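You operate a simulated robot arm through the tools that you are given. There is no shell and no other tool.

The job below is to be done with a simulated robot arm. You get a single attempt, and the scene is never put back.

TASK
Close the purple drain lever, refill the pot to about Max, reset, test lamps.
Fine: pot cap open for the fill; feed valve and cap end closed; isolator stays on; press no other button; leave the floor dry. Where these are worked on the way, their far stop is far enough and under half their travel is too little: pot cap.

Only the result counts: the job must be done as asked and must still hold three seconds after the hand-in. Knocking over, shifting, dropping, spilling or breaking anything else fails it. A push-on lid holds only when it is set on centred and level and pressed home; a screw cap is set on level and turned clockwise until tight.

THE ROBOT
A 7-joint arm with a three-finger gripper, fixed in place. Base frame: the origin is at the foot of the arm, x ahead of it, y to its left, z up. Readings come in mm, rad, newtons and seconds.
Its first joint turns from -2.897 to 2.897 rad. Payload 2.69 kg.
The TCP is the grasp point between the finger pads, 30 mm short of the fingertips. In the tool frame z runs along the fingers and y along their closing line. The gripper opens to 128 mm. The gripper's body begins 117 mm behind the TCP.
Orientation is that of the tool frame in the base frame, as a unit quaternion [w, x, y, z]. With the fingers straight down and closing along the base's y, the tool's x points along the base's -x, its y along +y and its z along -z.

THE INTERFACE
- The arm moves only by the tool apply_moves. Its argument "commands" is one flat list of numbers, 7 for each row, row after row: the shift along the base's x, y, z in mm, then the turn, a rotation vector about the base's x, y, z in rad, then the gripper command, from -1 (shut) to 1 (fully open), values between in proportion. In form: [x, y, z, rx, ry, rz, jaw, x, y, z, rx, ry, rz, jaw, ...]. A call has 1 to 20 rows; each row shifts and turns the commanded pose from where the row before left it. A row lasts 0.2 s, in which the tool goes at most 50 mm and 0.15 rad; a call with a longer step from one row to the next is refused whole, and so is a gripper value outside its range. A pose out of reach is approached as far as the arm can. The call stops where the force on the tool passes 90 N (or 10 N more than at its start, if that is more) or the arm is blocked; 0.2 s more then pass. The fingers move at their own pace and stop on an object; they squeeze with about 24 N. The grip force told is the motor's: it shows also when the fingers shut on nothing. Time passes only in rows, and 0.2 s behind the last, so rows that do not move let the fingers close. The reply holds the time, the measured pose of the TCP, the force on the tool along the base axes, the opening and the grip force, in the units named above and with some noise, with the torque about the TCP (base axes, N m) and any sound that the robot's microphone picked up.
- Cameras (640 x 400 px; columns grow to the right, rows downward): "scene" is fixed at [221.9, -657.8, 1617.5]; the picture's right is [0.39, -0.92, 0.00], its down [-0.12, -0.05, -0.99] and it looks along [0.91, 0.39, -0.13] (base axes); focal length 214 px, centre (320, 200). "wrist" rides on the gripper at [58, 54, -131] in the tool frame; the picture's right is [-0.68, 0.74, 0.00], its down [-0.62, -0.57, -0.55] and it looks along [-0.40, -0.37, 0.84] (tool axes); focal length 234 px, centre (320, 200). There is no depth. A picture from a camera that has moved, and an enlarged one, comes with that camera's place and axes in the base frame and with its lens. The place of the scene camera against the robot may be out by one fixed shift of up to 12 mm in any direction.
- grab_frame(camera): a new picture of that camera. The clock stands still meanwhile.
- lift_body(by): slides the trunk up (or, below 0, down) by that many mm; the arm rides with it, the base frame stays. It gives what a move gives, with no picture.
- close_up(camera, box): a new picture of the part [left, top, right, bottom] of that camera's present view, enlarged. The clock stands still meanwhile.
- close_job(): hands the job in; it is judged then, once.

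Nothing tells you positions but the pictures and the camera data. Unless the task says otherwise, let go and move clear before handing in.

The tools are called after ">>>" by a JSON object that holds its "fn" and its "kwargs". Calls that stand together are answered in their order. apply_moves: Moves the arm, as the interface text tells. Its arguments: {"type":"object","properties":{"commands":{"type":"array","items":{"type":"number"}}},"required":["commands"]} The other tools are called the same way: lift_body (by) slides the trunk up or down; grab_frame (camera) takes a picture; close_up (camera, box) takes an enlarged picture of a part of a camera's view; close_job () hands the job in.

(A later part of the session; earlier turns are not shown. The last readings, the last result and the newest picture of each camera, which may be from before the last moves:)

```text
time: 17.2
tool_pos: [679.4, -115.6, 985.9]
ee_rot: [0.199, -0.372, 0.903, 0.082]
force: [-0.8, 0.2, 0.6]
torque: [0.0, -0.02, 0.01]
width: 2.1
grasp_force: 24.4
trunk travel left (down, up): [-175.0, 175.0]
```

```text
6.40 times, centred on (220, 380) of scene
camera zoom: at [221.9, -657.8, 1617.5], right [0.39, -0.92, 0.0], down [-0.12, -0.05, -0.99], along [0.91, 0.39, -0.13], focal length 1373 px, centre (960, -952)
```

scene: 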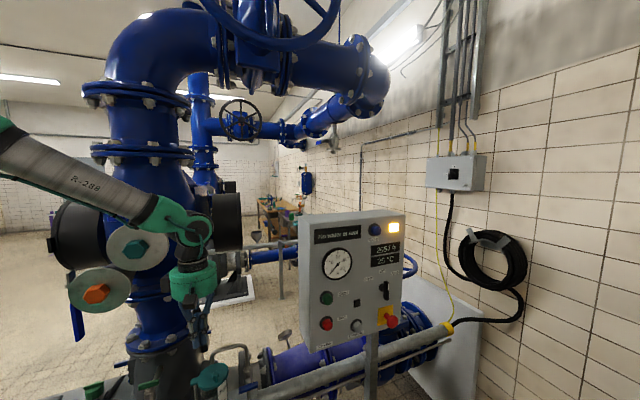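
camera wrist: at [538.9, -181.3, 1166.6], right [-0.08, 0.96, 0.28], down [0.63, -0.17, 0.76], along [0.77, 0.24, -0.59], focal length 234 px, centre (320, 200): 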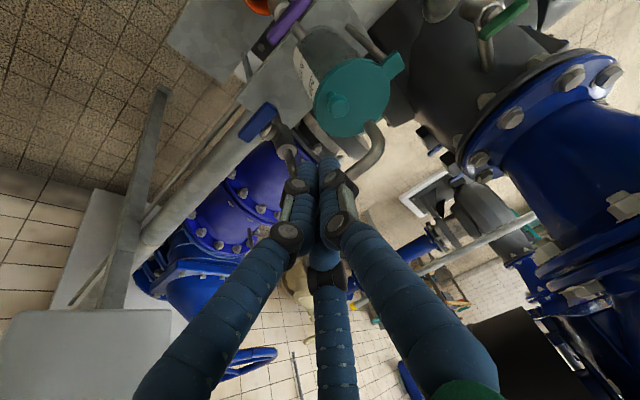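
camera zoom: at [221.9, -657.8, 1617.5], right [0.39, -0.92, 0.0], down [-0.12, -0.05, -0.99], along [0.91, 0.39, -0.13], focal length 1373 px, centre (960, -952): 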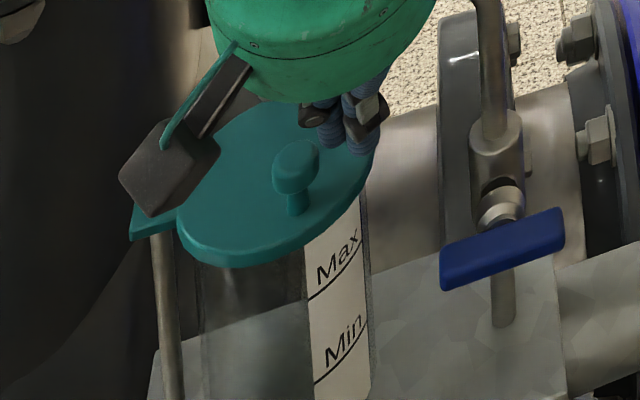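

>>> {"fn": "apply_moves", "kwargs": {"commands": [4, 3.8, -11.5, 0, 0, 0, -1, 4, 3.8, -11.5, 0, 0, 0, -1]}}

>>> {"fn": "close_up", "kwargs": {"camera": "wrist", "box": [230, 30, 430, 200]}}

>>> {"fn": "close_up", "kwargs": {"camera": "scene", "box": [170, 360, 270, 400]}}

```text
time: 17.8
tool_pos: [687.1, -108.0, 962.6]
ee_rot: [0.198, -0.371, 0.903, 0.083]
force: [0.3, 0.6, 0.8]
torque: [-0.01, -0.04, -0.03]
width: 2.0
grasp_force: 23.8
trunk travel left (down, up): [-175.0, 175.0]
```

```text
2.35 times, centred on (330, 115) of wrist
camera zoom: at [572.5, -144.8, 1058.2], right [-0.08, 0.96, 0.28], down [0.63, -0.17, 0.76], along [0.77, 0.24, -0.59], focal length 551 px, centre (296, 400)
```

zoom: 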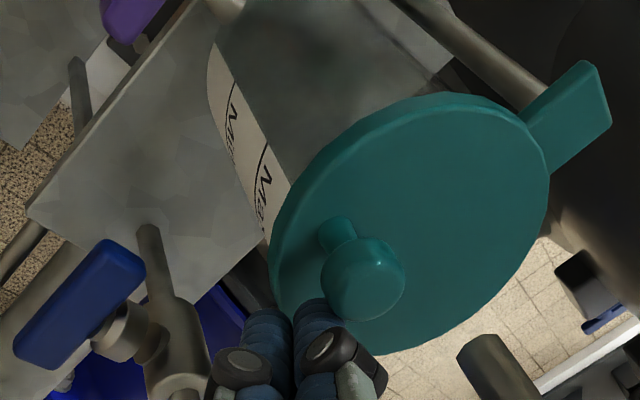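

```text
6.40 times, centred on (220, 380) of scene
camera zoom: at [221.9, -657.8, 1617.5], right [0.39, -0.92, 0.0], down [-0.12, -0.05, -0.99], along [0.91, 0.39, -0.13], focal length 1373 px, centre (960, -952)
```

zoom: 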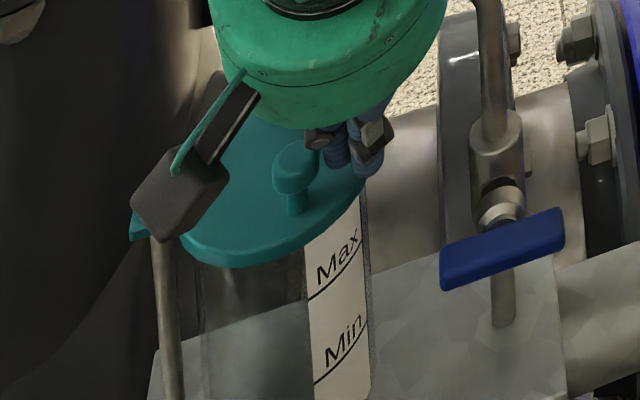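

The fingertips sit just right-rear of the knob and touch nothing. I'll start a gentle push of the knob to the front.

>>> {"fn": "apply_moves", "kwargs": {"commands": [-2.5, 6.1, 0, 0, 0, 0, -1, -6.1, -2, 0, 0, 0, 0, -1, -6.1, -2.1, 0, 0, 0, 0, -1]}}

>>> {"fn": "close_up", "kwargs": {"camera": "wrist", "box": [230, 30, 430, 200]}}

>>> {"fn": "close_up", "kwargs": {"camera": "scene", "box": [170, 360, 270, 400]}}

```text
time: 18.6
tool_pos: [672.9, -104.7, 963.6]
ee_rot: [0.198, -0.371, 0.903, 0.083]
force: [0.7, 0.2, 1.5]
torque: [0.01, 0.05, -0.02]
width: 2.5
grasp_force: 24.6
trunk travel left (down, up): [-175.0, 175.0]
```

```text
2.35 times, centred on (330, 115) of wrist
camera zoom: at [558.7, -142.3, 1058.4], right [-0.08, 0.95, 0.28], down [0.63, -0.17, 0.76], along [0.77, 0.24, -0.59], focal length 551 px, centre (296, 400)
```

zoom: 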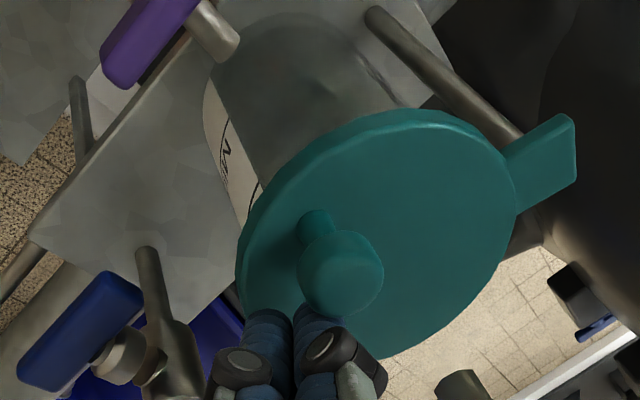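

```text
6.40 times, centred on (220, 380) of scene
camera zoom: at [221.9, -657.8, 1617.5], right [0.39, -0.92, 0.0], down [-0.12, -0.05, -0.99], along [0.91, 0.39, -0.13], focal length 1373 px, centre (960, -952)
```

zoom: 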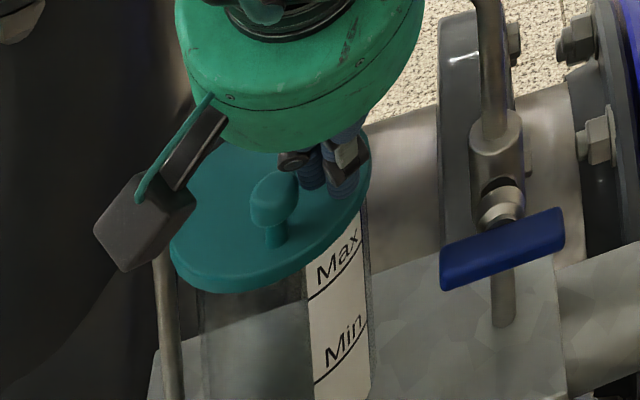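

The cap is swinging out freely with almost no force. I'll continue along the arc.

>>> {"fn": "apply_moves", "kwargs": {"commands": [-7.2, -2.4, 0, 0, 0, 0, -1, -7.2, -2.4, 0, 0, 0, 0, -1, -9, 0.2, 0, 0, 0, 0, -1, -9, 0.2, 0, 0, 0, 0, -1, -9, 0.3, 0, 0, 0, 0, -1]}}

>>> {"fn": "close_up", "kwargs": {"camera": "wrist", "box": [230, 30, 430, 200]}}

>>> {"fn": "close_up", "kwargs": {"camera": "scene", "box": [160, 380, 280, 400]}}

```text
time: 19.8
tool_pos: [630.8, -109.0, 961.6]
ee_rot: [0.199, -0.371, 0.903, 0.081]
force: [-0.1, 0.5, 0.0]
torque: [-0.01, -0.02, -0.02]
width: 1.9
grasp_force: 24.2
trunk travel left (down, up): [-175.0, 175.0]
```

```text
2.35 times, centred on (330, 115) of wrist
camera zoom: at [517.2, -146.5, 1057.6], right [-0.08, 0.96, 0.28], down [0.63, -0.17, 0.76], along [0.77, 0.24, -0.59], focal length 551 px, centre (296, 400)
```

zoom: 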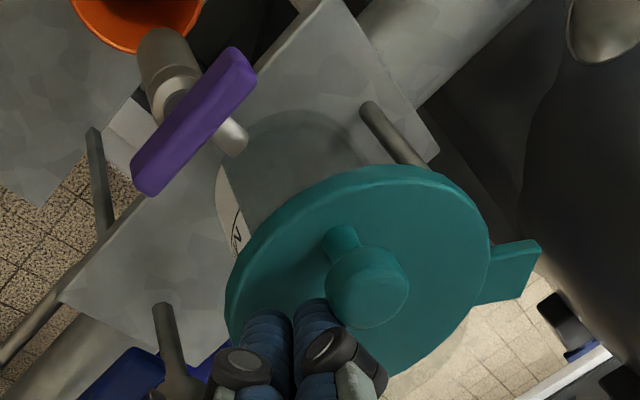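

```text
5.33 times, centred on (220, 390) of scene
camera zoom: at [221.9, -657.8, 1617.5], right [0.39, -0.92, 0.0], down [-0.12, -0.05, -0.99], along [0.91, 0.39, -0.13], focal length 1144 px, centre (853, -813)
```

zoom: 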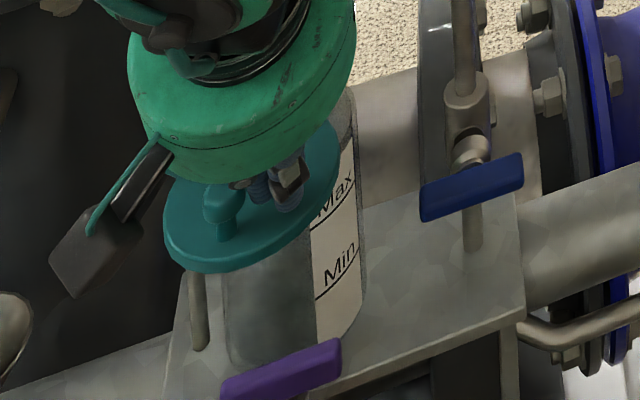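

>>> {"fn": "apply_moves", "kwargs": {"commands": [-8.5, 3, 0, 0, 0, 0, -1, -8.5, 3, 0, 0, 0, 0, -1, -8.5, 2.9, 0, 0, 0, 0, -1, -7.6, 5.1, 0, 0, 0, 0, -1, -7.6, 5.1, 0, 0, 0, 0, -1, -7.6, 5.1, 0, 0, 0, 0, -1]}}

>>> {"fn": "close_up", "kwargs": {"camera": "wrist", "box": [230, 30, 430, 200]}}

>>> {"fn": "close_up", "kwargs": {"camera": "scene", "box": [160, 380, 280, 400]}}

```text
time: 21.2
tool_pos: [581.9, -85.2, 964.3]
ee_rot: [0.198, -0.373, 0.903, 0.082]
force: [0.4, 0.1, 0.0]
torque: [0.0, 0.02, 0.01]
width: 2.3
grasp_force: 24.4
trunk travel left (down, up): [-175.0, 175.0]
```

```text
2.35 times, centred on (330, 115) of wrist
camera zoom: at [468.6, -121.5, 1058.9], right [-0.08, 0.96, 0.28], down [0.63, -0.17, 0.76], along [0.77, 0.24, -0.59], focal length 551 px, centre (296, 400)
```

zoom: 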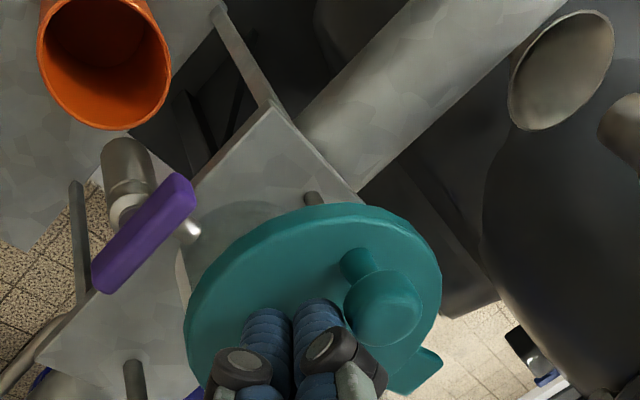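

```text
5.33 times, centred on (220, 390) of scene
camera zoom: at [221.9, -657.8, 1617.5], right [0.39, -0.92, 0.0], down [-0.12, -0.05, -0.99], along [0.91, 0.39, -0.13], focal length 1144 px, centre (853, -813)
```

zoom: 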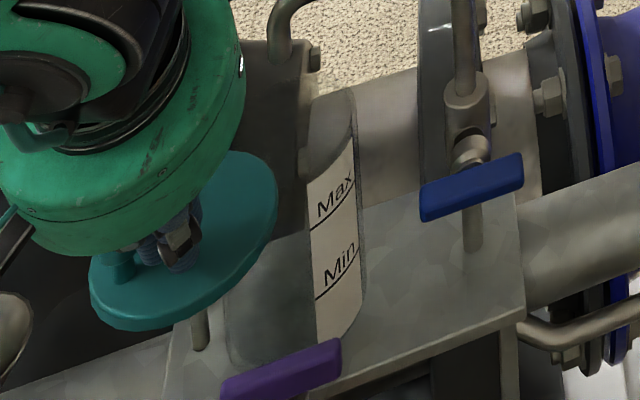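

>>> {"fn": "apply_moves", "kwargs": {"commands": [-5.2, 7.2, 0, 0, 0, 0, -1, -5.2, 7.2, 0, 0, 0, 0, -1, -5.1, 7.3, 0, 0, 0, 0, -1]}}

>>> {"fn": "close_up", "kwargs": {"camera": "wrist", "box": [230, 30, 430, 200]}}

>>> {"fn": "close_up", "kwargs": {"camera": "scene", "box": [160, 380, 280, 400]}}

```text
time: 22.0
tool_pos: [567.0, -62.6, 961.7]
ee_rot: [0.199, -0.372, 0.903, 0.083]
force: [0.0, 0.5, 1.1]
torque: [-0.01, 0.0, 0.0]
width: 2.4
grasp_force: 23.6
trunk travel left (down, up): [-175.0, 175.0]
```

```text
2.35 times, centred on (330, 115) of wrist
camera zoom: at [453.3, -100.0, 1058.1], right [-0.08, 0.96, 0.28], down [0.63, -0.17, 0.76], along [0.77, 0.24, -0.59], focal length 551 px, centre (296, 400)
```

zoom: 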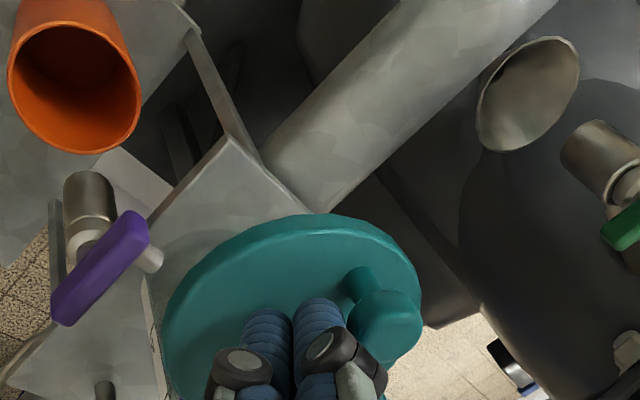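

```text
5.33 times, centred on (220, 390) of scene
camera zoom: at [221.9, -657.8, 1617.5], right [0.39, -0.92, 0.0], down [-0.12, -0.05, -0.99], along [0.91, 0.39, -0.13], focal length 1144 px, centre (853, -813)
```

zoom: 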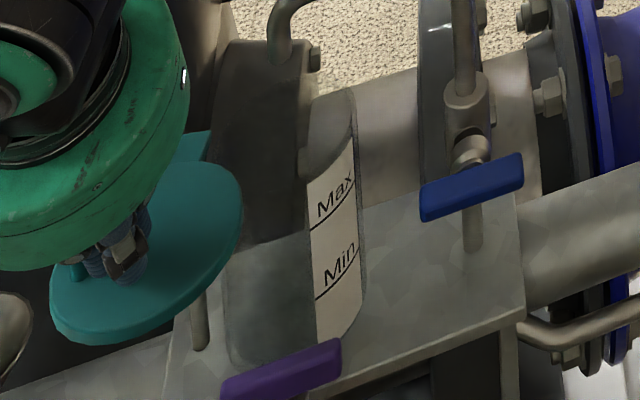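

>>> {"fn": "apply_moves", "kwargs": {"commands": [-3.3, 8.4, 0, 0, 0, 0, -1, -3.3, 8.4, 0, 0, 0, 0, -1]}}

>>> {"fn": "close_up", "kwargs": {"camera": "wrist", "box": [230, 30, 430, 200]}}

>>> {"fn": "close_up", "kwargs": {"camera": "scene", "box": [140, 380, 280, 400]}}

```text
time: 22.6
tool_pos: [562.9, -50.2, 963.1]
ee_rot: [0.2, -0.371, 0.903, 0.081]
force: [4.2, -31.3, -8.9]
torque: [-0.87, -0.18, -0.23]
width: 2.0
grasp_force: 24.4
trunk travel left (down, up): [-175.0, 175.0]
```

```text
2.35 times, centred on (330, 115) of wrist
camera zoom: at [448.4, -86.3, 1058.2], right [-0.08, 0.96, 0.28], down [0.63, -0.17, 0.76], along [0.77, 0.24, -0.59], focal length 551 px, centre (296, 400)
```

zoom: 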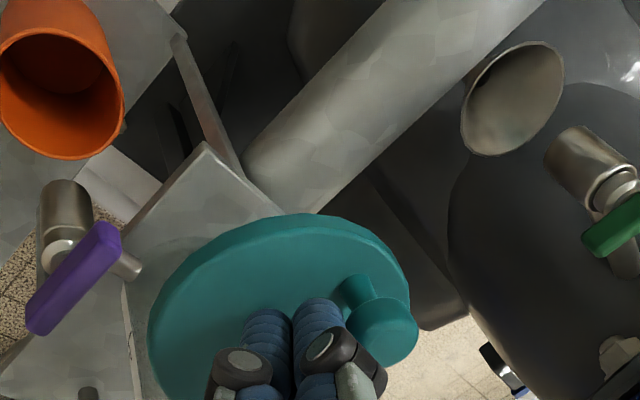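

```text
4.57 times, centred on (210, 390) of scene
camera zoom: at [221.9, -657.8, 1617.5], right [0.39, -0.92, 0.0], down [-0.12, -0.05, -0.99], along [0.91, 0.39, -0.13], focal length 980 px, centre (823, -669)
```

zoom: 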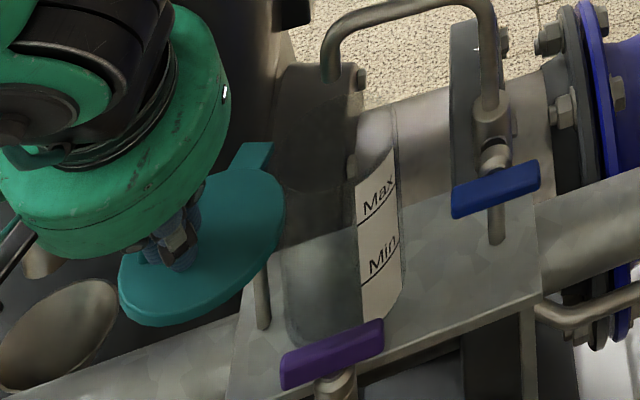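

The force rose at about 110°, so the cap is at its far stop and the pot mouth is open. I'll back off and go to the blue feed lever, centred near (726,-169,873). Its left end should go down to open it (counter-clockwise from the front).

>>> {"fn": "apply_moves", "kwargs": {"commands": [3.3, -8.4, 0, 0, 0, 0, -1, -9, -9, 27, 0, 0, 0, -1, -9, -9, 27, 0, 0, 0, -1, 31.9, -27.3, -4.3, 0, 0, 0, -1, 31.9, -27.3, -4.3, 0, 0, 0, -1, 31.9, -27.3, -4.3, 0, 0, 0, -1, 31.9, -27.3, -4.3, 0, 0, 0, -1]}}

>>> {"fn": "grab_frame", "kwargs": {"camera": "wrist"}}

>>> {"fn": "close_up", "kwargs": {"camera": "wrist", "box": [200, 60, 400, 200]}}

>>> {"fn": "close_up", "kwargs": {"camera": "scene", "box": [140, 380, 300, 400]}}

```text
time: 24.2
tool_pos: [673.6, -182.1, 1000.8]
ee_rot: [0.198, -0.372, 0.903, 0.082]
force: [-0.1, 0.8, -1.0]
torque: [0.0, -0.07, -0.05]
width: 2.3
grasp_force: 24.1
trunk travel left (down, up): [-175.0, 175.0]
```

```text
taken
camera wrist: at [559.2, -220.4, 1095.8], right [-0.08, 0.96, 0.28], down [0.63, -0.17, 0.76], along [0.77, 0.24, -0.59], focal length 234 px, centre (320, 200)
```

wrist: 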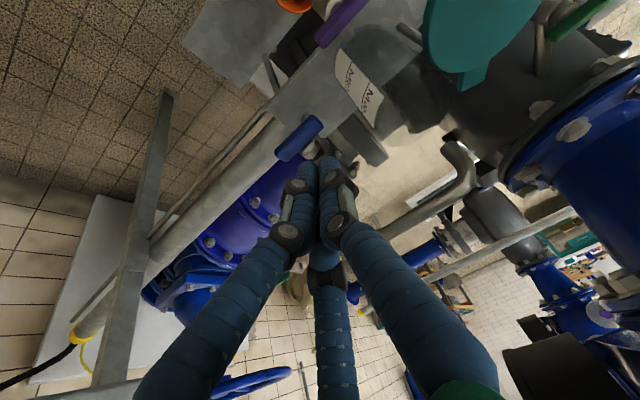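

```text
2.86 times, centred on (300, 130) of wrist
camera zoom: at [559.2, -220.4, 1095.8], right [-0.08, 0.96, 0.28], down [0.63, -0.17, 0.76], along [0.77, 0.24, -0.59], focal length 669 px, centre (377, 400)
```

zoom: 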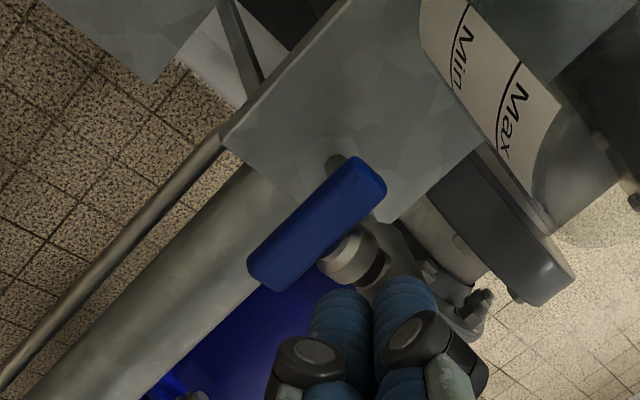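

```text
4.00 times, centred on (220, 390) of scene
camera zoom: at [221.9, -657.8, 1617.5], right [0.39, -0.92, 0.0], down [-0.12, -0.05, -0.99], along [0.91, 0.39, -0.13], focal length 858 px, centre (720, -560)
```

zoom: 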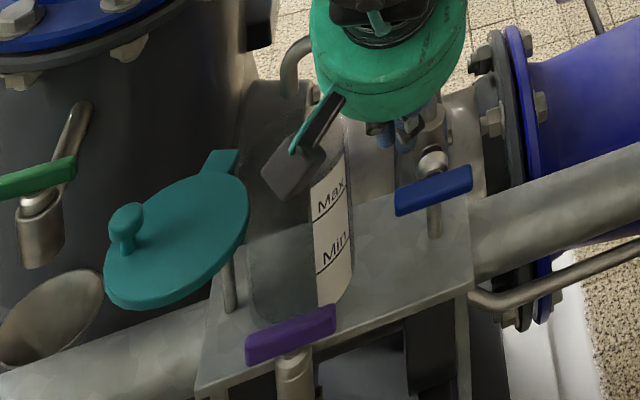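

The cap is fully open and the scene camera still sees the scale. The blue lever's left end is at about (707,-146,873). I'll lower the fingertips to just above it.

>>> {"fn": "apply_moves", "kwargs": {"commands": [9.5, 7.4, -24.6, 0, 0, 0, -1, 9.5, 7.4, -24.6, 0, 0, 0, -1, 9.4, 7.3, -22, 0, 0, 0, -1]}}

>>> {"fn": "close_up", "kwargs": {"camera": "wrist", "box": [200, 60, 400, 200]}}

>>> {"fn": "close_up", "kwargs": {"camera": "scene", "box": [190, 380, 290, 400]}}

```text
time: 25.0
tool_pos: [701.8, -161.4, 926.8]
ee_rot: [0.198, -0.371, 0.903, 0.083]
force: [0.2, -0.5, 0.2]
torque: [0.01, 0.01, -0.01]
width: 2.2
grasp_force: 24.3
trunk travel left (down, up): [-175.0, 175.0]
```

```text
2.86 times, centred on (300, 130) of wrist
camera zoom: at [589.7, -198.5, 1022.3], right [-0.08, 0.95, 0.28], down [0.63, -0.17, 0.76], along [0.77, 0.24, -0.59], focal length 669 px, centre (377, 400)
```

zoom: 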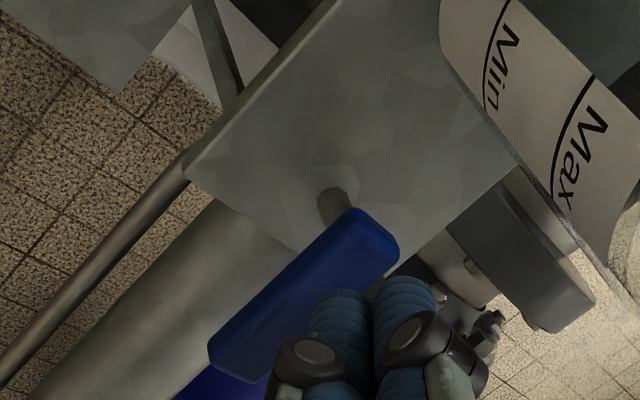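

```text
6.40 times, centred on (240, 390) of scene
camera zoom: at [221.9, -657.8, 1617.5], right [0.39, -0.92, 0.0], down [-0.12, -0.05, -0.99], along [0.91, 0.39, -0.13], focal length 1373 px, centre (832, -1016)
```

zoom: 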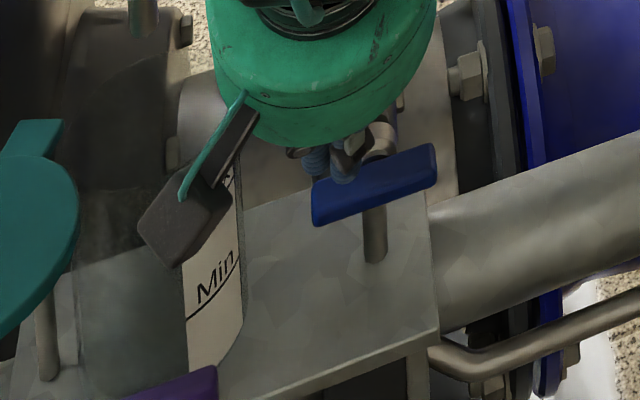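

The fingertips hover over the left end of the feed lever. I'll press it down gently in small steps and watch for force and flow.

>>> {"fn": "apply_moves", "kwargs": {"commands": [-2.1, 2.1, -8, 0, 0, 0, -1, 0, 0, -8, 0, 0, 0, -1, 0, 0, -6, 0, 0, 0, -1]}}

>>> {"fn": "close_up", "kwargs": {"camera": "scene", "box": [190, 380, 290, 400]}}

>>> {"fn": "close_up", "kwargs": {"camera": "wrist", "box": [200, 60, 400, 200]}}

```text
time: 25.8
tool_pos: [699.5, -158.7, 907.0]
ee_rot: [0.199, -0.371, 0.903, 0.083]
force: [0.0, 0.3, 0.0]
torque: [0.0, -0.01, -0.02]
width: 2.1
grasp_force: 24.1
trunk travel left (down, up): [-175.0, 175.0]
```

```text
6.40 times, centred on (240, 390) of scene
camera zoom: at [221.9, -657.8, 1617.5], right [0.39, -0.92, 0.0], down [-0.12, -0.05, -0.99], along [0.91, 0.39, -0.13], focal length 1373 px, centre (832, -1016)
```

zoom: 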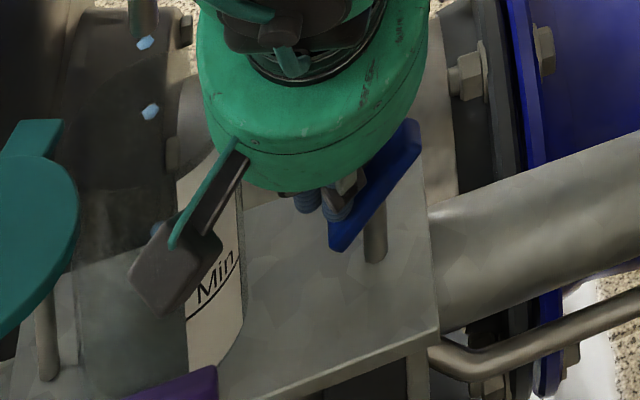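

```text
2.86 times, centred on (300, 130) of wrist
camera zoom: at [586.3, -194.9, 1001.4], right [-0.08, 0.96, 0.28], down [0.63, -0.17, 0.76], along [0.77, 0.24, -0.59], focal length 669 px, centre (377, 400)
```

zoom: 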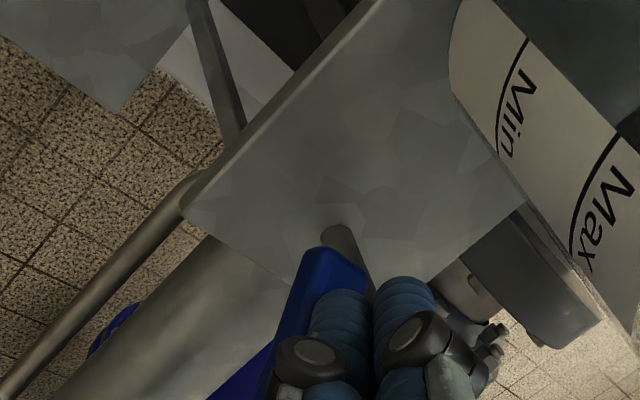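

The lever has turned about 35° and water is coming from the spout into the pot. I'll open it a little more and watch the level.

>>> {"fn": "apply_moves", "kwargs": {"commands": [0, 0, -6, 0, 0, 0, -1]}}

>>> {"fn": "close_up", "kwargs": {"camera": "scene", "box": [170, 380, 270, 400]}}

```text
time: 26.2
tool_pos: [699.8, -158.0, 901.3]
ee_rot: [0.198, -0.372, 0.903, 0.082]
force: [0.4, -0.2, 0.9]
torque: [0.03, -0.03, 0.02]
width: 2.1
grasp_force: 24.5
trunk travel left (down, up): [-175.0, 175.0]
```

```text
6.40 times, centred on (220, 390) of scene
camera zoom: at [221.9, -657.8, 1617.5], right [0.39, -0.92, 0.0], down [-0.12, -0.05, -0.99], along [0.91, 0.39, -0.13], focal length 1373 px, centre (960, -1016)
```

zoom: 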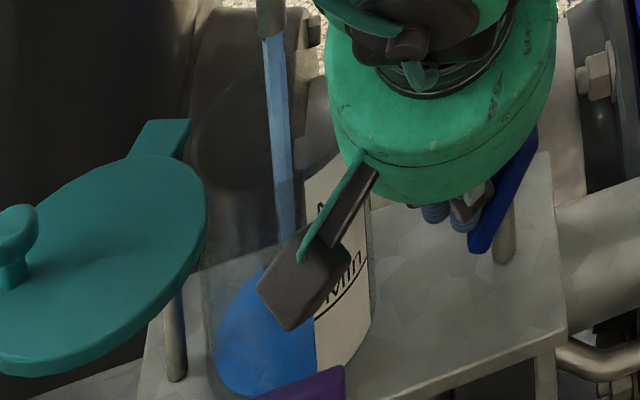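

The water is coming fast now. I'll lift the finger right away and hover over the lever's raised right end, ready to close, then read the level.

>>> {"fn": "apply_moves", "kwargs": {"commands": [0, 0, 46, 0, 0, 0, -1, 18.2, -18.4, 6, 0, 0, 0, -1, 18.2, -18.4, 0, 0, 0, 0, -1]}}

>>> {"fn": "close_up", "kwargs": {"camera": "scene", "box": [180, 380, 280, 400]}}

>>> {"fn": "close_up", "kwargs": {"camera": "wrist", "box": [260, 20, 460, 200]}}

```text
time: 27.0
tool_pos: [737.6, -196.7, 953.3]
ee_rot: [0.198, -0.372, 0.903, 0.083]
force: [-1.8, 0.0, 0.0]
torque: [-0.05, -0.05, -0.01]
width: 2.4
grasp_force: 24.2
trunk travel left (down, up): [-175.0, 175.0]
```

```text
6.40 times, centred on (230, 390) of scene
camera zoom: at [221.9, -657.8, 1617.5], right [0.39, -0.92, 0.0], down [-0.12, -0.05, -0.99], along [0.91, 0.39, -0.13], focal length 1373 px, centre (896, -1016)
```

zoom: 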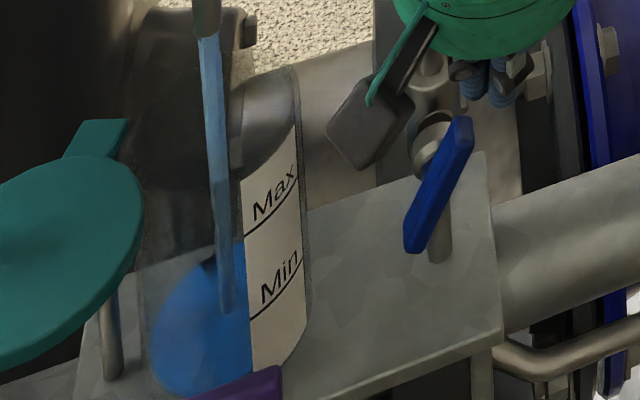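

```text
2.22 times, centred on (360, 110) of wrist
camera zoom: at [623.7, -233.5, 1048.2], right [-0.08, 0.96, 0.28], down [0.63, -0.17, 0.76], along [0.77, 0.24, -0.59], focal length 520 px, centre (231, 400)
```

zoom: 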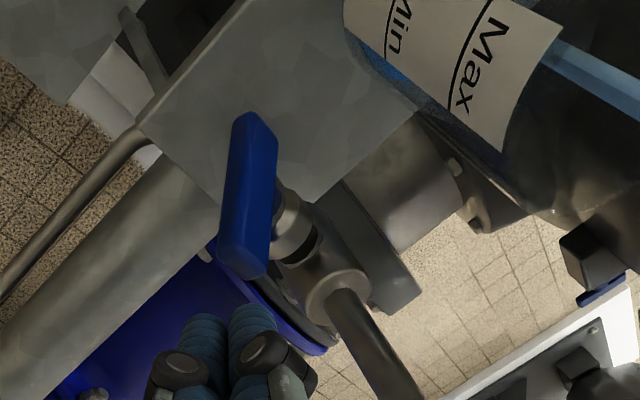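

The water is still near the bottom. By my estimate Min is about 42 mm and Max about 98 mm above the base. I'll hold here and measure the fill rate.

>>> {"fn": "apply_moves", "kwargs": {"commands": [0, 0, 0, 0, 0, 0, -1, 0, 0, 0, 0, 0, 0, -1, 0, 0, 0, 0, 0, 0, -1, 0, 0, 0, 0, 0, 0, -1]}}

>>> {"fn": "close_up", "kwargs": {"camera": "scene", "box": [180, 380, 280, 400]}}

```text
time: 28.0
tool_pos: [737.8, -197.3, 953.1]
ee_rot: [0.199, -0.371, 0.903, 0.082]
force: [-0.2, -0.3, 0.1]
torque: [0.02, 0.0, -0.01]
width: 2.4
grasp_force: 23.9
trunk travel left (down, up): [-175.0, 175.0]
```

```text
6.40 times, centred on (230, 390) of scene
camera zoom: at [221.9, -657.8, 1617.5], right [0.39, -0.92, 0.0], down [-0.12, -0.05, -0.99], along [0.91, 0.39, -0.13], focal length 1373 px, centre (896, -1016)
```

zoom: 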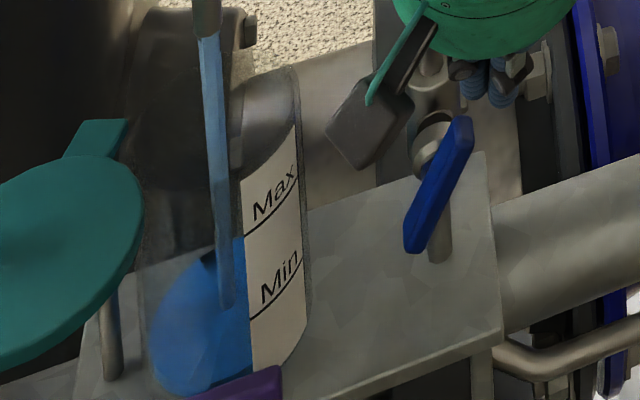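

The stream foot shows a rise of about 4 mm/s, so there is plenty of margin. I'll wait 4 s and check again.

>>> {"fn": "apply_moves", "kwargs": {"commands": [0, 0, 0, 0, 0, 0, -1, 0, 0, 0, 0, 0, 0, -1, 0, 0, 0, 0, 0, 0, -1, 0, 0, 0, 0, 0, 0, -1, 0, 0, 0, 0, 0, 0, -1, 0, 0, 0, 0, 0, 0, -1, 0, 0, 0, 0, 0, 0, -1, 0, 0, 0, 0, 0, 0, -1, 0, 0, 0, 0, 0, 0, -1, 0, 0, 0, 0, 0, 0, -1, 0, 0, 0, 0, 0, 0, -1, 0, 0, 0, 0, 0, 0, -1, 0, 0, 0, 0, 0, 0, -1, 0, 0, 0, 0, 0, 0, -1, 0, 0, 0, 0, 0, 0, -1, 0, 0, 0, 0, 0, 0, -1, 0, 0, 0, 0, 0, 0, -1, 0, 0, 0, 0, 0, 0, -1, 0, 0, 0, 0, 0, 0, -1, 0, 0, 0, 0, 0, 0, -1]}}

>>> {"fn": "close_up", "kwargs": {"camera": "scene", "box": [180, 380, 280, 400]}}

```text
time: 32.2
tool_pos: [738.5, -195.6, 953.3]
ee_rot: [0.199, -0.371, 0.903, 0.081]
force: [-0.6, 0.1, -0.3]
torque: [0.04, -0.03, -0.01]
width: 2.3
grasp_force: 24.0
trunk travel left (down, up): [-175.0, 175.0]
```

```text
6.40 times, centred on (230, 390) of scene
camera zoom: at [221.9, -657.8, 1617.5], right [0.39, -0.92, 0.0], down [-0.12, -0.05, -0.99], along [0.91, 0.39, -0.13], focal length 1373 px, centre (896, -1016)
```

zoom: 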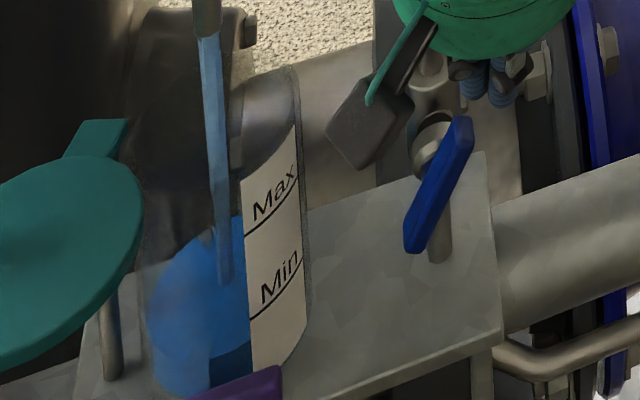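

The near-wall water line is at about y≈355 against Max at y≈230, rising about 6 px/s, so roughly 19 s to go. I'll wait in chunks with checks.

>>> {"fn": "apply_moves", "kwargs": {"commands": [0, 0, 0, 0, 0, 0, -1, 0, 0, 0, 0, 0, 0, -1, 0, 0, 0, 0, 0, 0, -1, 0, 0, 0, 0, 0, 0, -1, 0, 0, 0, 0, 0, 0, -1, 0, 0, 0, 0, 0, 0, -1, 0, 0, 0, 0, 0, 0, -1, 0, 0, 0, 0, 0, 0, -1, 0, 0, 0, 0, 0, 0, -1, 0, 0, 0, 0, 0, 0, -1, 0, 0, 0, 0, 0, 0, -1, 0, 0, 0, 0, 0, 0, -1, 0, 0, 0, 0, 0, 0, -1, 0, 0, 0, 0, 0, 0, -1, 0, 0, 0, 0, 0, 0, -1, 0, 0, 0, 0, 0, 0, -1, 0, 0, 0, 0, 0, 0, -1, 0, 0, 0, 0, 0, 0, -1, 0, 0, 0, 0, 0, 0, -1, 0, 0, 0, 0, 0, 0, -1]}}

>>> {"fn": "close_up", "kwargs": {"camera": "scene", "box": [180, 380, 280, 400]}}

```text
time: 36.4
tool_pos: [736.6, -197.1, 952.9]
ee_rot: [0.199, -0.371, 0.903, 0.082]
force: [-0.1, -0.1, -0.2]
torque: [-0.05, -0.02, -0.01]
width: 2.1
grasp_force: 24.4
trunk travel left (down, up): [-175.0, 175.0]
```

```text
6.40 times, centred on (230, 390) of scene
camera zoom: at [221.9, -657.8, 1617.5], right [0.39, -0.92, 0.0], down [-0.12, -0.05, -0.99], along [0.91, 0.39, -0.13], focal length 1373 px, centre (896, -1016)
```

zoom: 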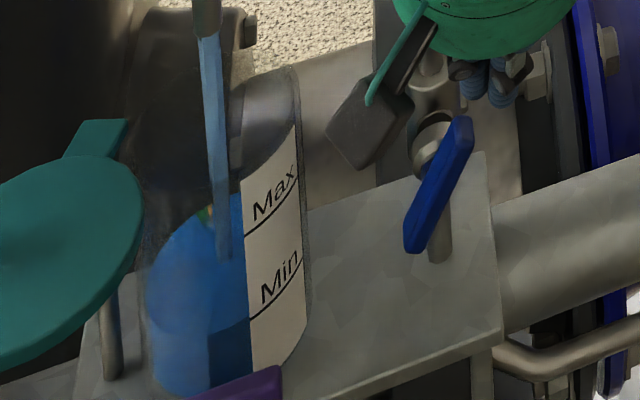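

>>> {"fn": "apply_moves", "kwargs": {"commands": [0, 0, 0, 0, 0, 0, -1, 0, 0, 0, 0, 0, 0, -1, 0, 0, 0, 0, 0, 0, -1, 0, 0, 0, 0, 0, 0, -1, 0, 0, 0, 0, 0, 0, -1, 0, 0, 0, 0, 0, 0, -1, 0, 0, 0, 0, 0, 0, -1, 0, 0, 0, 0, 0, 0, -1, 0, 0, 0, 0, 0, 0, -1, 0, 0, 0, 0, 0, 0, -1, 0, 0, 0, 0, 0, 0, -1, 0, 0, 0, 0, 0, 0, -1, 0, 0, 0, 0, 0, 0, -1, 0, 0, 0, 0, 0, 0, -1, 0, 0, 0, 0, 0, 0, -1, 0, 0, 0, 0, 0, 0, -1, 0, 0, 0, 0, 0, 0, -1, 0, 0, 0, 0, 0, 0, -1, 0, 0, 0, 0, 0, 0, -1, 0, 0, 0, 0, 0, 0, -1]}}

>>> {"fn": "close_up", "kwargs": {"camera": "scene", "box": [180, 380, 280, 400]}}

>>> {"fn": "grab_frame", "kwargs": {"camera": "wrist"}}

```text
time: 40.6
tool_pos: [737.1, -196.1, 951.6]
ee_rot: [0.198, -0.372, 0.903, 0.082]
force: [-0.5, -0.1, -0.1]
torque: [-0.01, 0.01, 0.0]
width: 2.4
grasp_force: 24.3
trunk travel left (down, up): [-175.0, 175.0]
```

```text
6.40 times, centred on (230, 390) of scene
camera zoom: at [221.9, -657.8, 1617.5], right [0.39, -0.92, 0.0], down [-0.12, -0.05, -0.99], along [0.91, 0.39, -0.13], focal length 1373 px, centre (896, -1016)
```

zoom: 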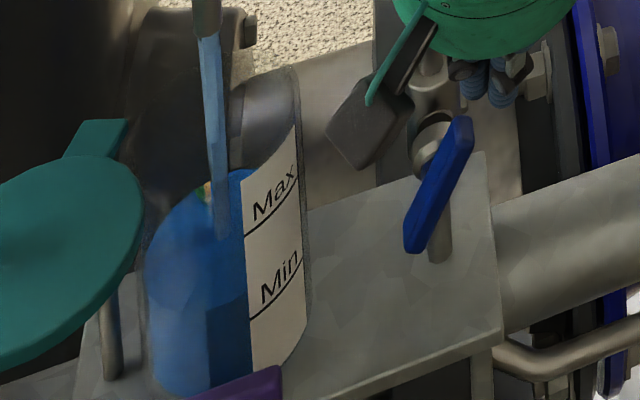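

```text
taken
camera wrist: at [623.6, -233.3, 1048.4], right [-0.08, 0.96, 0.28], down [0.63, -0.17, 0.76], along [0.77, 0.24, -0.59], focal length 234 px, centre (320, 200)
```

wrist: 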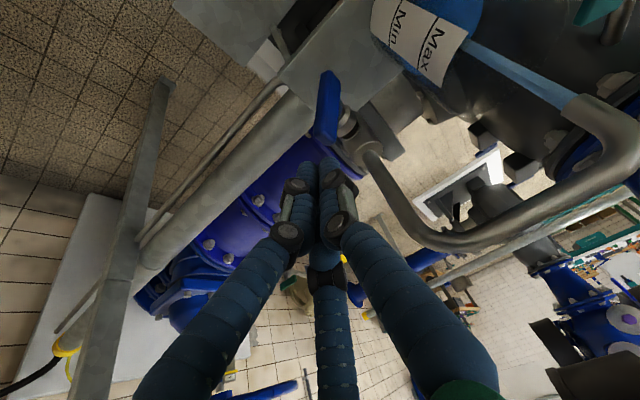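

>>> {"fn": "apply_moves", "kwargs": {"commands": [0, 0, 0, 0, 0, 0, -1, 0, 0, 0, 0, 0, 0, -1, 0, 0, 0, 0, 0, 0, -1, 0, 0, 0, 0, 0, 0, -1, 0, 0, 0, 0, 0, 0, -1, 0, 0, 0, 0, 0, 0, -1, 0, 0, 0, 0, 0, 0, -1, 0, 0, 0, 0, 0, 0, -1, 0, 0, 0, 0, 0, 0, -1, 0, 0, 0, 0, 0, 0, -1, 0, 0, 0, 0, 0, 0, -1, 0, 0, 0, 0, 0, 0, -1, 0, 0, 0, 0, 0, 0, -1, 0, 0, 0, 0, 0, 0, -1, 0, 0, 0, 0, 0, 0, -1, 0, 0, 0, 0, 0, 0, -1, 0, 0, 0, 0, 0, 0, -1, 0, 0, 0, 0, 0, 0, -1, 0, 0, 0, 0, 0, 0, -1, 0, 0, 0, 0, 0, 0, -1]}}

>>> {"fn": "close_up", "kwargs": {"camera": "scene", "box": [180, 380, 280, 400]}}

>>> {"fn": "close_up", "kwargs": {"camera": "wrist", "box": [360, 0, 520, 100]}}

```text
time: 44.8
tool_pos: [737.5, -196.0, 953.7]
ee_rot: [0.199, -0.37, 0.904, 0.081]
force: [-0.5, -0.6, 0.3]
torque: [-0.02, 0.01, -0.01]
width: 2.1
grasp_force: 24.0
trunk travel left (down, up): [-175.0, 175.0]
```

```text
6.40 times, centred on (230, 390) of scene
camera zoom: at [221.9, -657.8, 1617.5], right [0.39, -0.92, 0.0], down [-0.12, -0.05, -0.99], along [0.91, 0.39, -0.13], focal length 1373 px, centre (896, -1016)
```

zoom: 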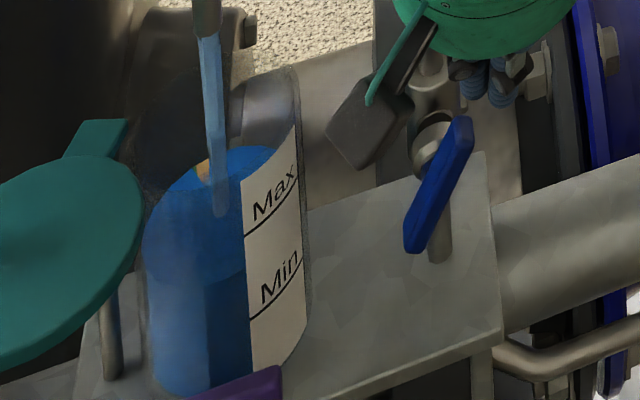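

```text
4.00 times, centred on (440, 50) of wrist
camera zoom: at [623.6, -233.3, 1048.4], right [-0.08, 0.96, 0.28], down [0.63, -0.17, 0.76], along [0.77, 0.24, -0.59], focal length 937 px, centre (-160, 800)
```

zoom: 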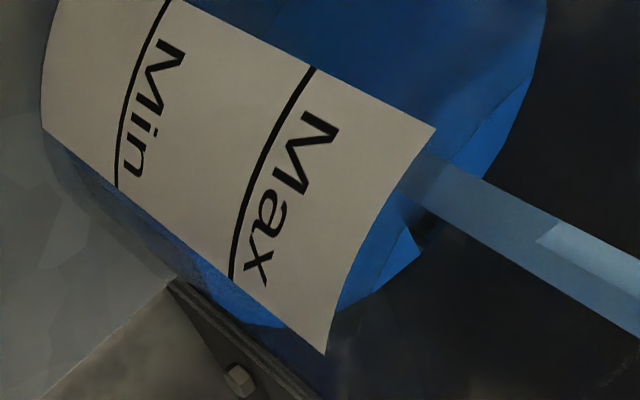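

>>> {"fn": "apply_moves", "kwargs": {"commands": [0, 0, 0, 0, 0, 0, -1, 0, 0, 0, 0, 0, 0, -1, 0, 0, 0, 0, 0, 0, -1, 0, 0, 0, 0, 0, 0, -1, 0, 0, 0, 0, 0, 0, -1, 0, 0, 0, 0, 0, 0, -1, 0, 0, 0, 0, 0, 0, -1, 0, 0, 0, 0, 0, 0, -1, 0, 0, 0, 0, 0, 0, -1, 0, 0, 0, 0, 0, 0, -1, 0, 0, 0, 0, 0, 0, -1, 0, 0, 0, 0, 0, 0, -1, 0, 0, 0, 0, 0, 0, -1, 0, 0, 0, 0, 0, 0, -1, 0, 0, 0, 0, 0, 0, -1, 0, 0, 0, 0, 0, 0, -1, 0, 0, 0, 0, 0, 0, -1, 0, 0, 0, 0, 0, 0, -1, 0, 0, 0, 0, 0, 0, -1]}}

>>> {"fn": "close_up", "kwargs": {"camera": "scene", "box": [180, 380, 280, 400]}}

>>> {"fn": "close_up", "kwargs": {"camera": "scene", "box": [195, 378, 235, 400]}}

>>> {"fn": "close_up", "kwargs": {"camera": "wrist", "box": [260, 20, 460, 200]}}

```text
time: 48.8
tool_pos: [736.9, -196.1, 953.0]
ee_rot: [0.199, -0.371, 0.903, 0.082]
force: [0.2, -0.1, 0.0]
torque: [0.04, -0.02, 0.02]
width: 2.3
grasp_force: 24.0
trunk travel left (down, up): [-175.0, 175.0]
```

```text
6.40 times, centred on (230, 390) of scene
camera zoom: at [221.9, -657.8, 1617.5], right [0.39, -0.92, 0.0], down [-0.12, -0.05, -0.99], along [0.91, 0.39, -0.13], focal length 1373 px, centre (896, -1016)
```

zoom: 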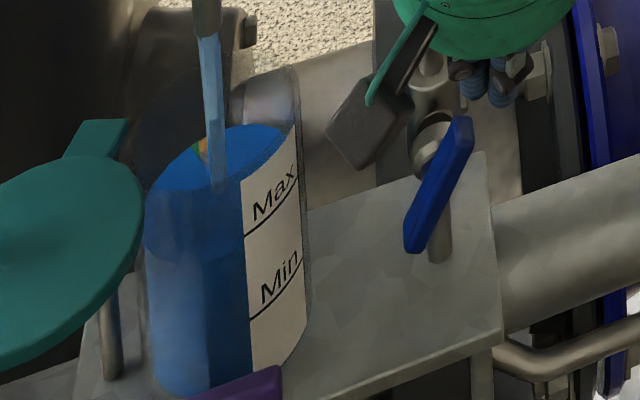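

```text
16.00 times, centred on (215, 389) of scene
camera zoom: at [221.9, -657.8, 1617.5], right [0.39, -0.92, 0.0], down [-0.12, -0.05, -0.99], along [0.91, 0.39, -0.13], focal length 3432 px, centre (2000, -2824)
```

zoom: 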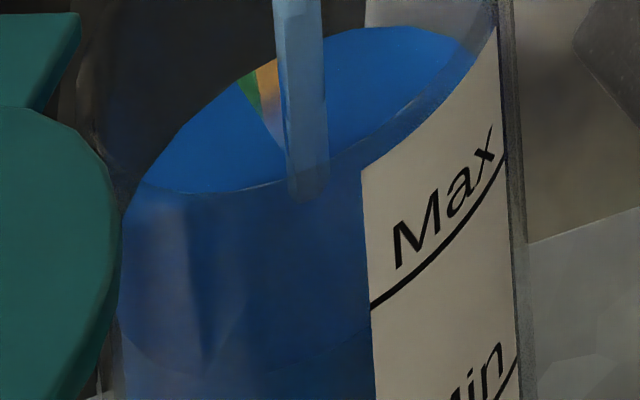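

```text
2.22 times, centred on (360, 110) of wrist
camera zoom: at [623.6, -233.3, 1048.4], right [-0.08, 0.96, 0.28], down [0.63, -0.17, 0.76], along [0.77, 0.24, -0.59], focal length 520 px, centre (231, 400)
```

zoom: 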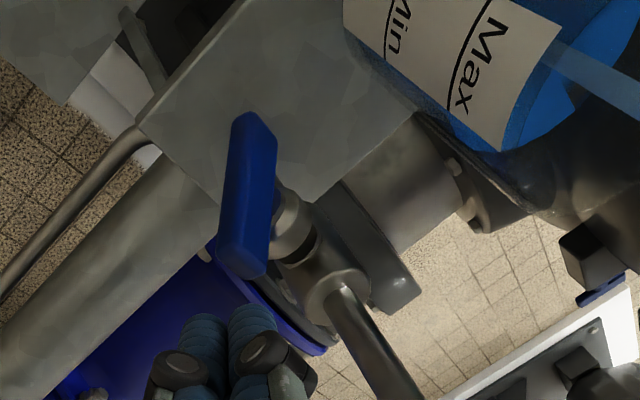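

The near-wall water line is about 6 mm below Max, or about 1.7 s. I'll pre-position the fingers right above the raised end of the lever now.

>>> {"fn": "apply_moves", "kwargs": {"commands": [-5.6, 5.7, 0, 0, 0, 0, -1, -5.6, 5.7, -3, 0, 0, 0, -1, 0, 0, -5, 0, 0, 0, -1]}}

>>> {"fn": "close_up", "kwargs": {"camera": "scene", "box": [195, 378, 235, 400]}}

>>> {"fn": "close_up", "kwargs": {"camera": "scene", "box": [190, 380, 290, 400]}}

>>> {"fn": "close_up", "kwargs": {"camera": "wrist", "box": [220, 40, 420, 200]}}

```text
time: 49.6
tool_pos: [724.9, -183.2, 946.4]
ee_rot: [0.199, -0.373, 0.903, 0.081]
force: [-0.6, -0.3, 0.4]
torque: [0.0, -0.02, 0.03]
width: 2.5
grasp_force: 23.8
trunk travel left (down, up): [-175.0, 175.0]
```

```text
16.00 times, centred on (215, 389) of scene
camera zoom: at [221.9, -657.8, 1617.5], right [0.39, -0.92, 0.0], down [-0.12, -0.05, -0.99], along [0.91, 0.39, -0.13], focal length 3432 px, centre (2000, -2824)
```

zoom: 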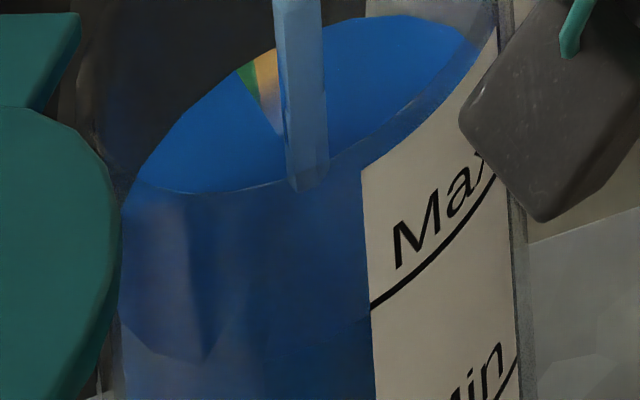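

```text
6.40 times, centred on (240, 390) of scene
camera zoom: at [221.9, -657.8, 1617.5], right [0.39, -0.92, 0.0], down [-0.12, -0.05, -0.99], along [0.91, 0.39, -0.13], focal length 1373 px, centre (832, -1016)
```

zoom: 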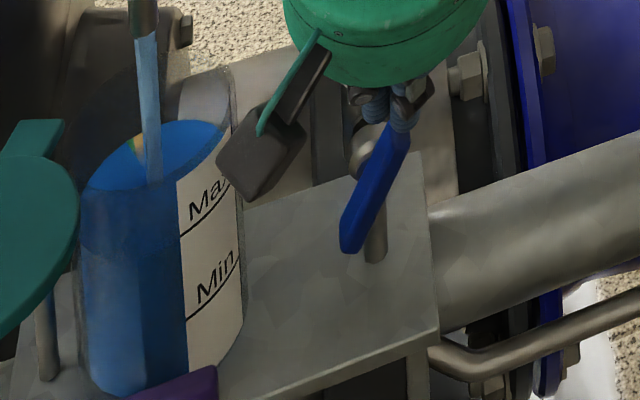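

```text
2.50 times, centred on (320, 120) of wrist
camera zoom: at [611.2, -220.2, 1040.4], right [-0.08, 0.96, 0.28], down [0.63, -0.17, 0.76], along [0.77, 0.24, -0.59], focal length 585 px, centre (320, 400)
```

zoom: 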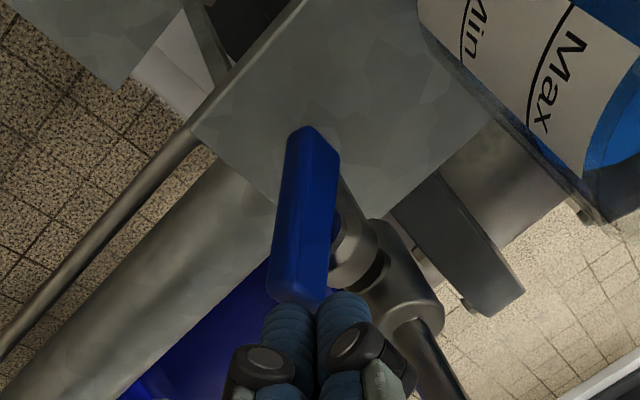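

The level is about 1–1.5 mm below Max once the closing lag is counted, so I'll close now by pushing the upper end right and down along its arc.

>>> {"fn": "apply_moves", "kwargs": {"commands": [1.4, -1.4, -13, 0, 0, 0, -1, 4.9, -5, -8, 0, 0, 0, -1, 4.9, -5, -8, 0, 0, 0, -1, 3.5, -3.5, -5, 0, 0, 0, -1]}}

>>> {"fn": "close_up", "kwargs": {"camera": "scene", "box": [190, 380, 290, 400]}}

>>> {"fn": "close_up", "kwargs": {"camera": "wrist", "box": [220, 40, 420, 200]}}

```text
time: 50.6
tool_pos: [740.5, -200.4, 914.7]
ee_rot: [0.2, -0.372, 0.903, 0.081]
force: [21.9, -10.4, 28.5]
torque: [-0.09, -0.52, -0.13]
width: 5.9
grasp_force: 31.4
trunk travel left (down, up): [-175.0, 175.0]
```

```text
6.40 times, centred on (240, 390) of scene
camera zoom: at [221.9, -657.8, 1617.5], right [0.39, -0.92, 0.0], down [-0.12, -0.05, -0.99], along [0.91, 0.39, -0.13], focal length 1373 px, centre (832, -1016)
```

zoom: 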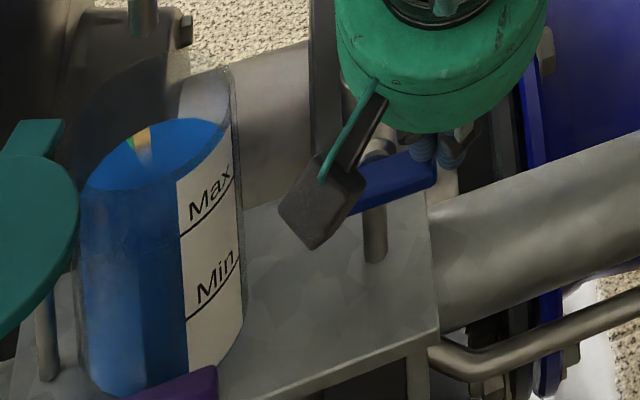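

```text
2.50 times, centred on (320, 120) of wrist
camera zoom: at [627.2, -236.4, 1007.9], right [-0.08, 0.96, 0.28], down [0.63, -0.17, 0.76], along [0.77, 0.24, -0.59], focal length 585 px, centre (320, 400)
```

zoom: 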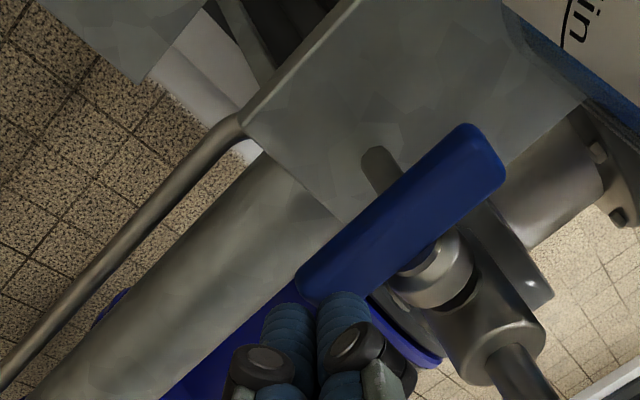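

The flow has stopped and the force rose, so the lever looks back at its horizontal stop. I'll lift off and check it and the level.

>>> {"fn": "apply_moves", "kwargs": {"commands": [-0.7, 0.7, 6, 0, 0, 0, -1, -6, -6, 20, 0, 0, 0, -1, -8, -8, 25, 0, 0, 0, -1, -8, -8, 25, 0, 0, 0, -1]}}

>>> {"fn": "close_up", "kwargs": {"camera": "scene", "box": [190, 380, 290, 400]}}

>>> {"fn": "close_up", "kwargs": {"camera": "scene", "box": [195, 378, 235, 400]}}

>>> {"fn": "close_up", "kwargs": {"camera": "wrist", "box": [220, 40, 420, 200]}}

```text
time: 51.6
tool_pos: [716.9, -218.8, 984.7]
ee_rot: [0.199, -0.371, 0.903, 0.083]
force: [-0.1, -0.5, -1.0]
torque: [0.01, -0.03, -0.04]
width: 2.2
grasp_force: 30.9
trunk travel left (down, up): [-175.0, 175.0]
```

```text
6.40 times, centred on (240, 390) of scene
camera zoom: at [221.9, -657.8, 1617.5], right [0.39, -0.92, 0.0], down [-0.12, -0.05, -0.99], along [0.91, 0.39, -0.13], focal length 1373 px, centre (832, -1016)
```

zoom: 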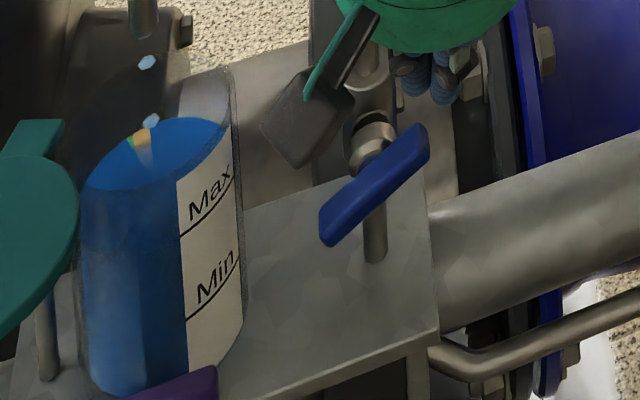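

```text
16.00 times, centred on (215, 389) of scene
camera zoom: at [221.9, -657.8, 1617.5], right [0.39, -0.92, 0.0], down [-0.12, -0.05, -0.99], along [0.91, 0.39, -0.13], focal length 3432 px, centre (2000, -2824)
```

zoom: 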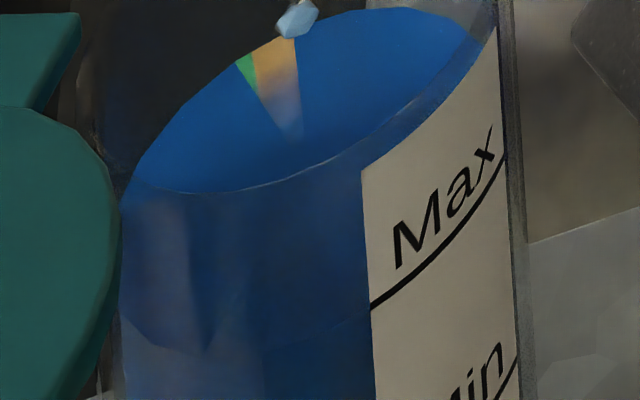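

```text
2.50 times, centred on (320, 120) of wrist
camera zoom: at [603.1, -256.1, 1079.8], right [-0.08, 0.95, 0.29], down [0.63, -0.17, 0.75], along [0.77, 0.24, -0.59], focal length 585 px, centre (320, 400)
```

zoom: 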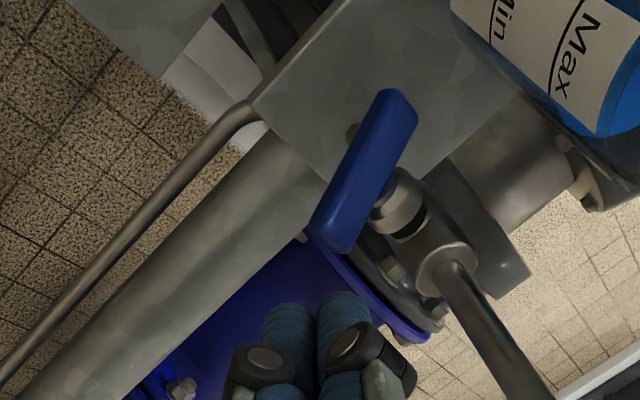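

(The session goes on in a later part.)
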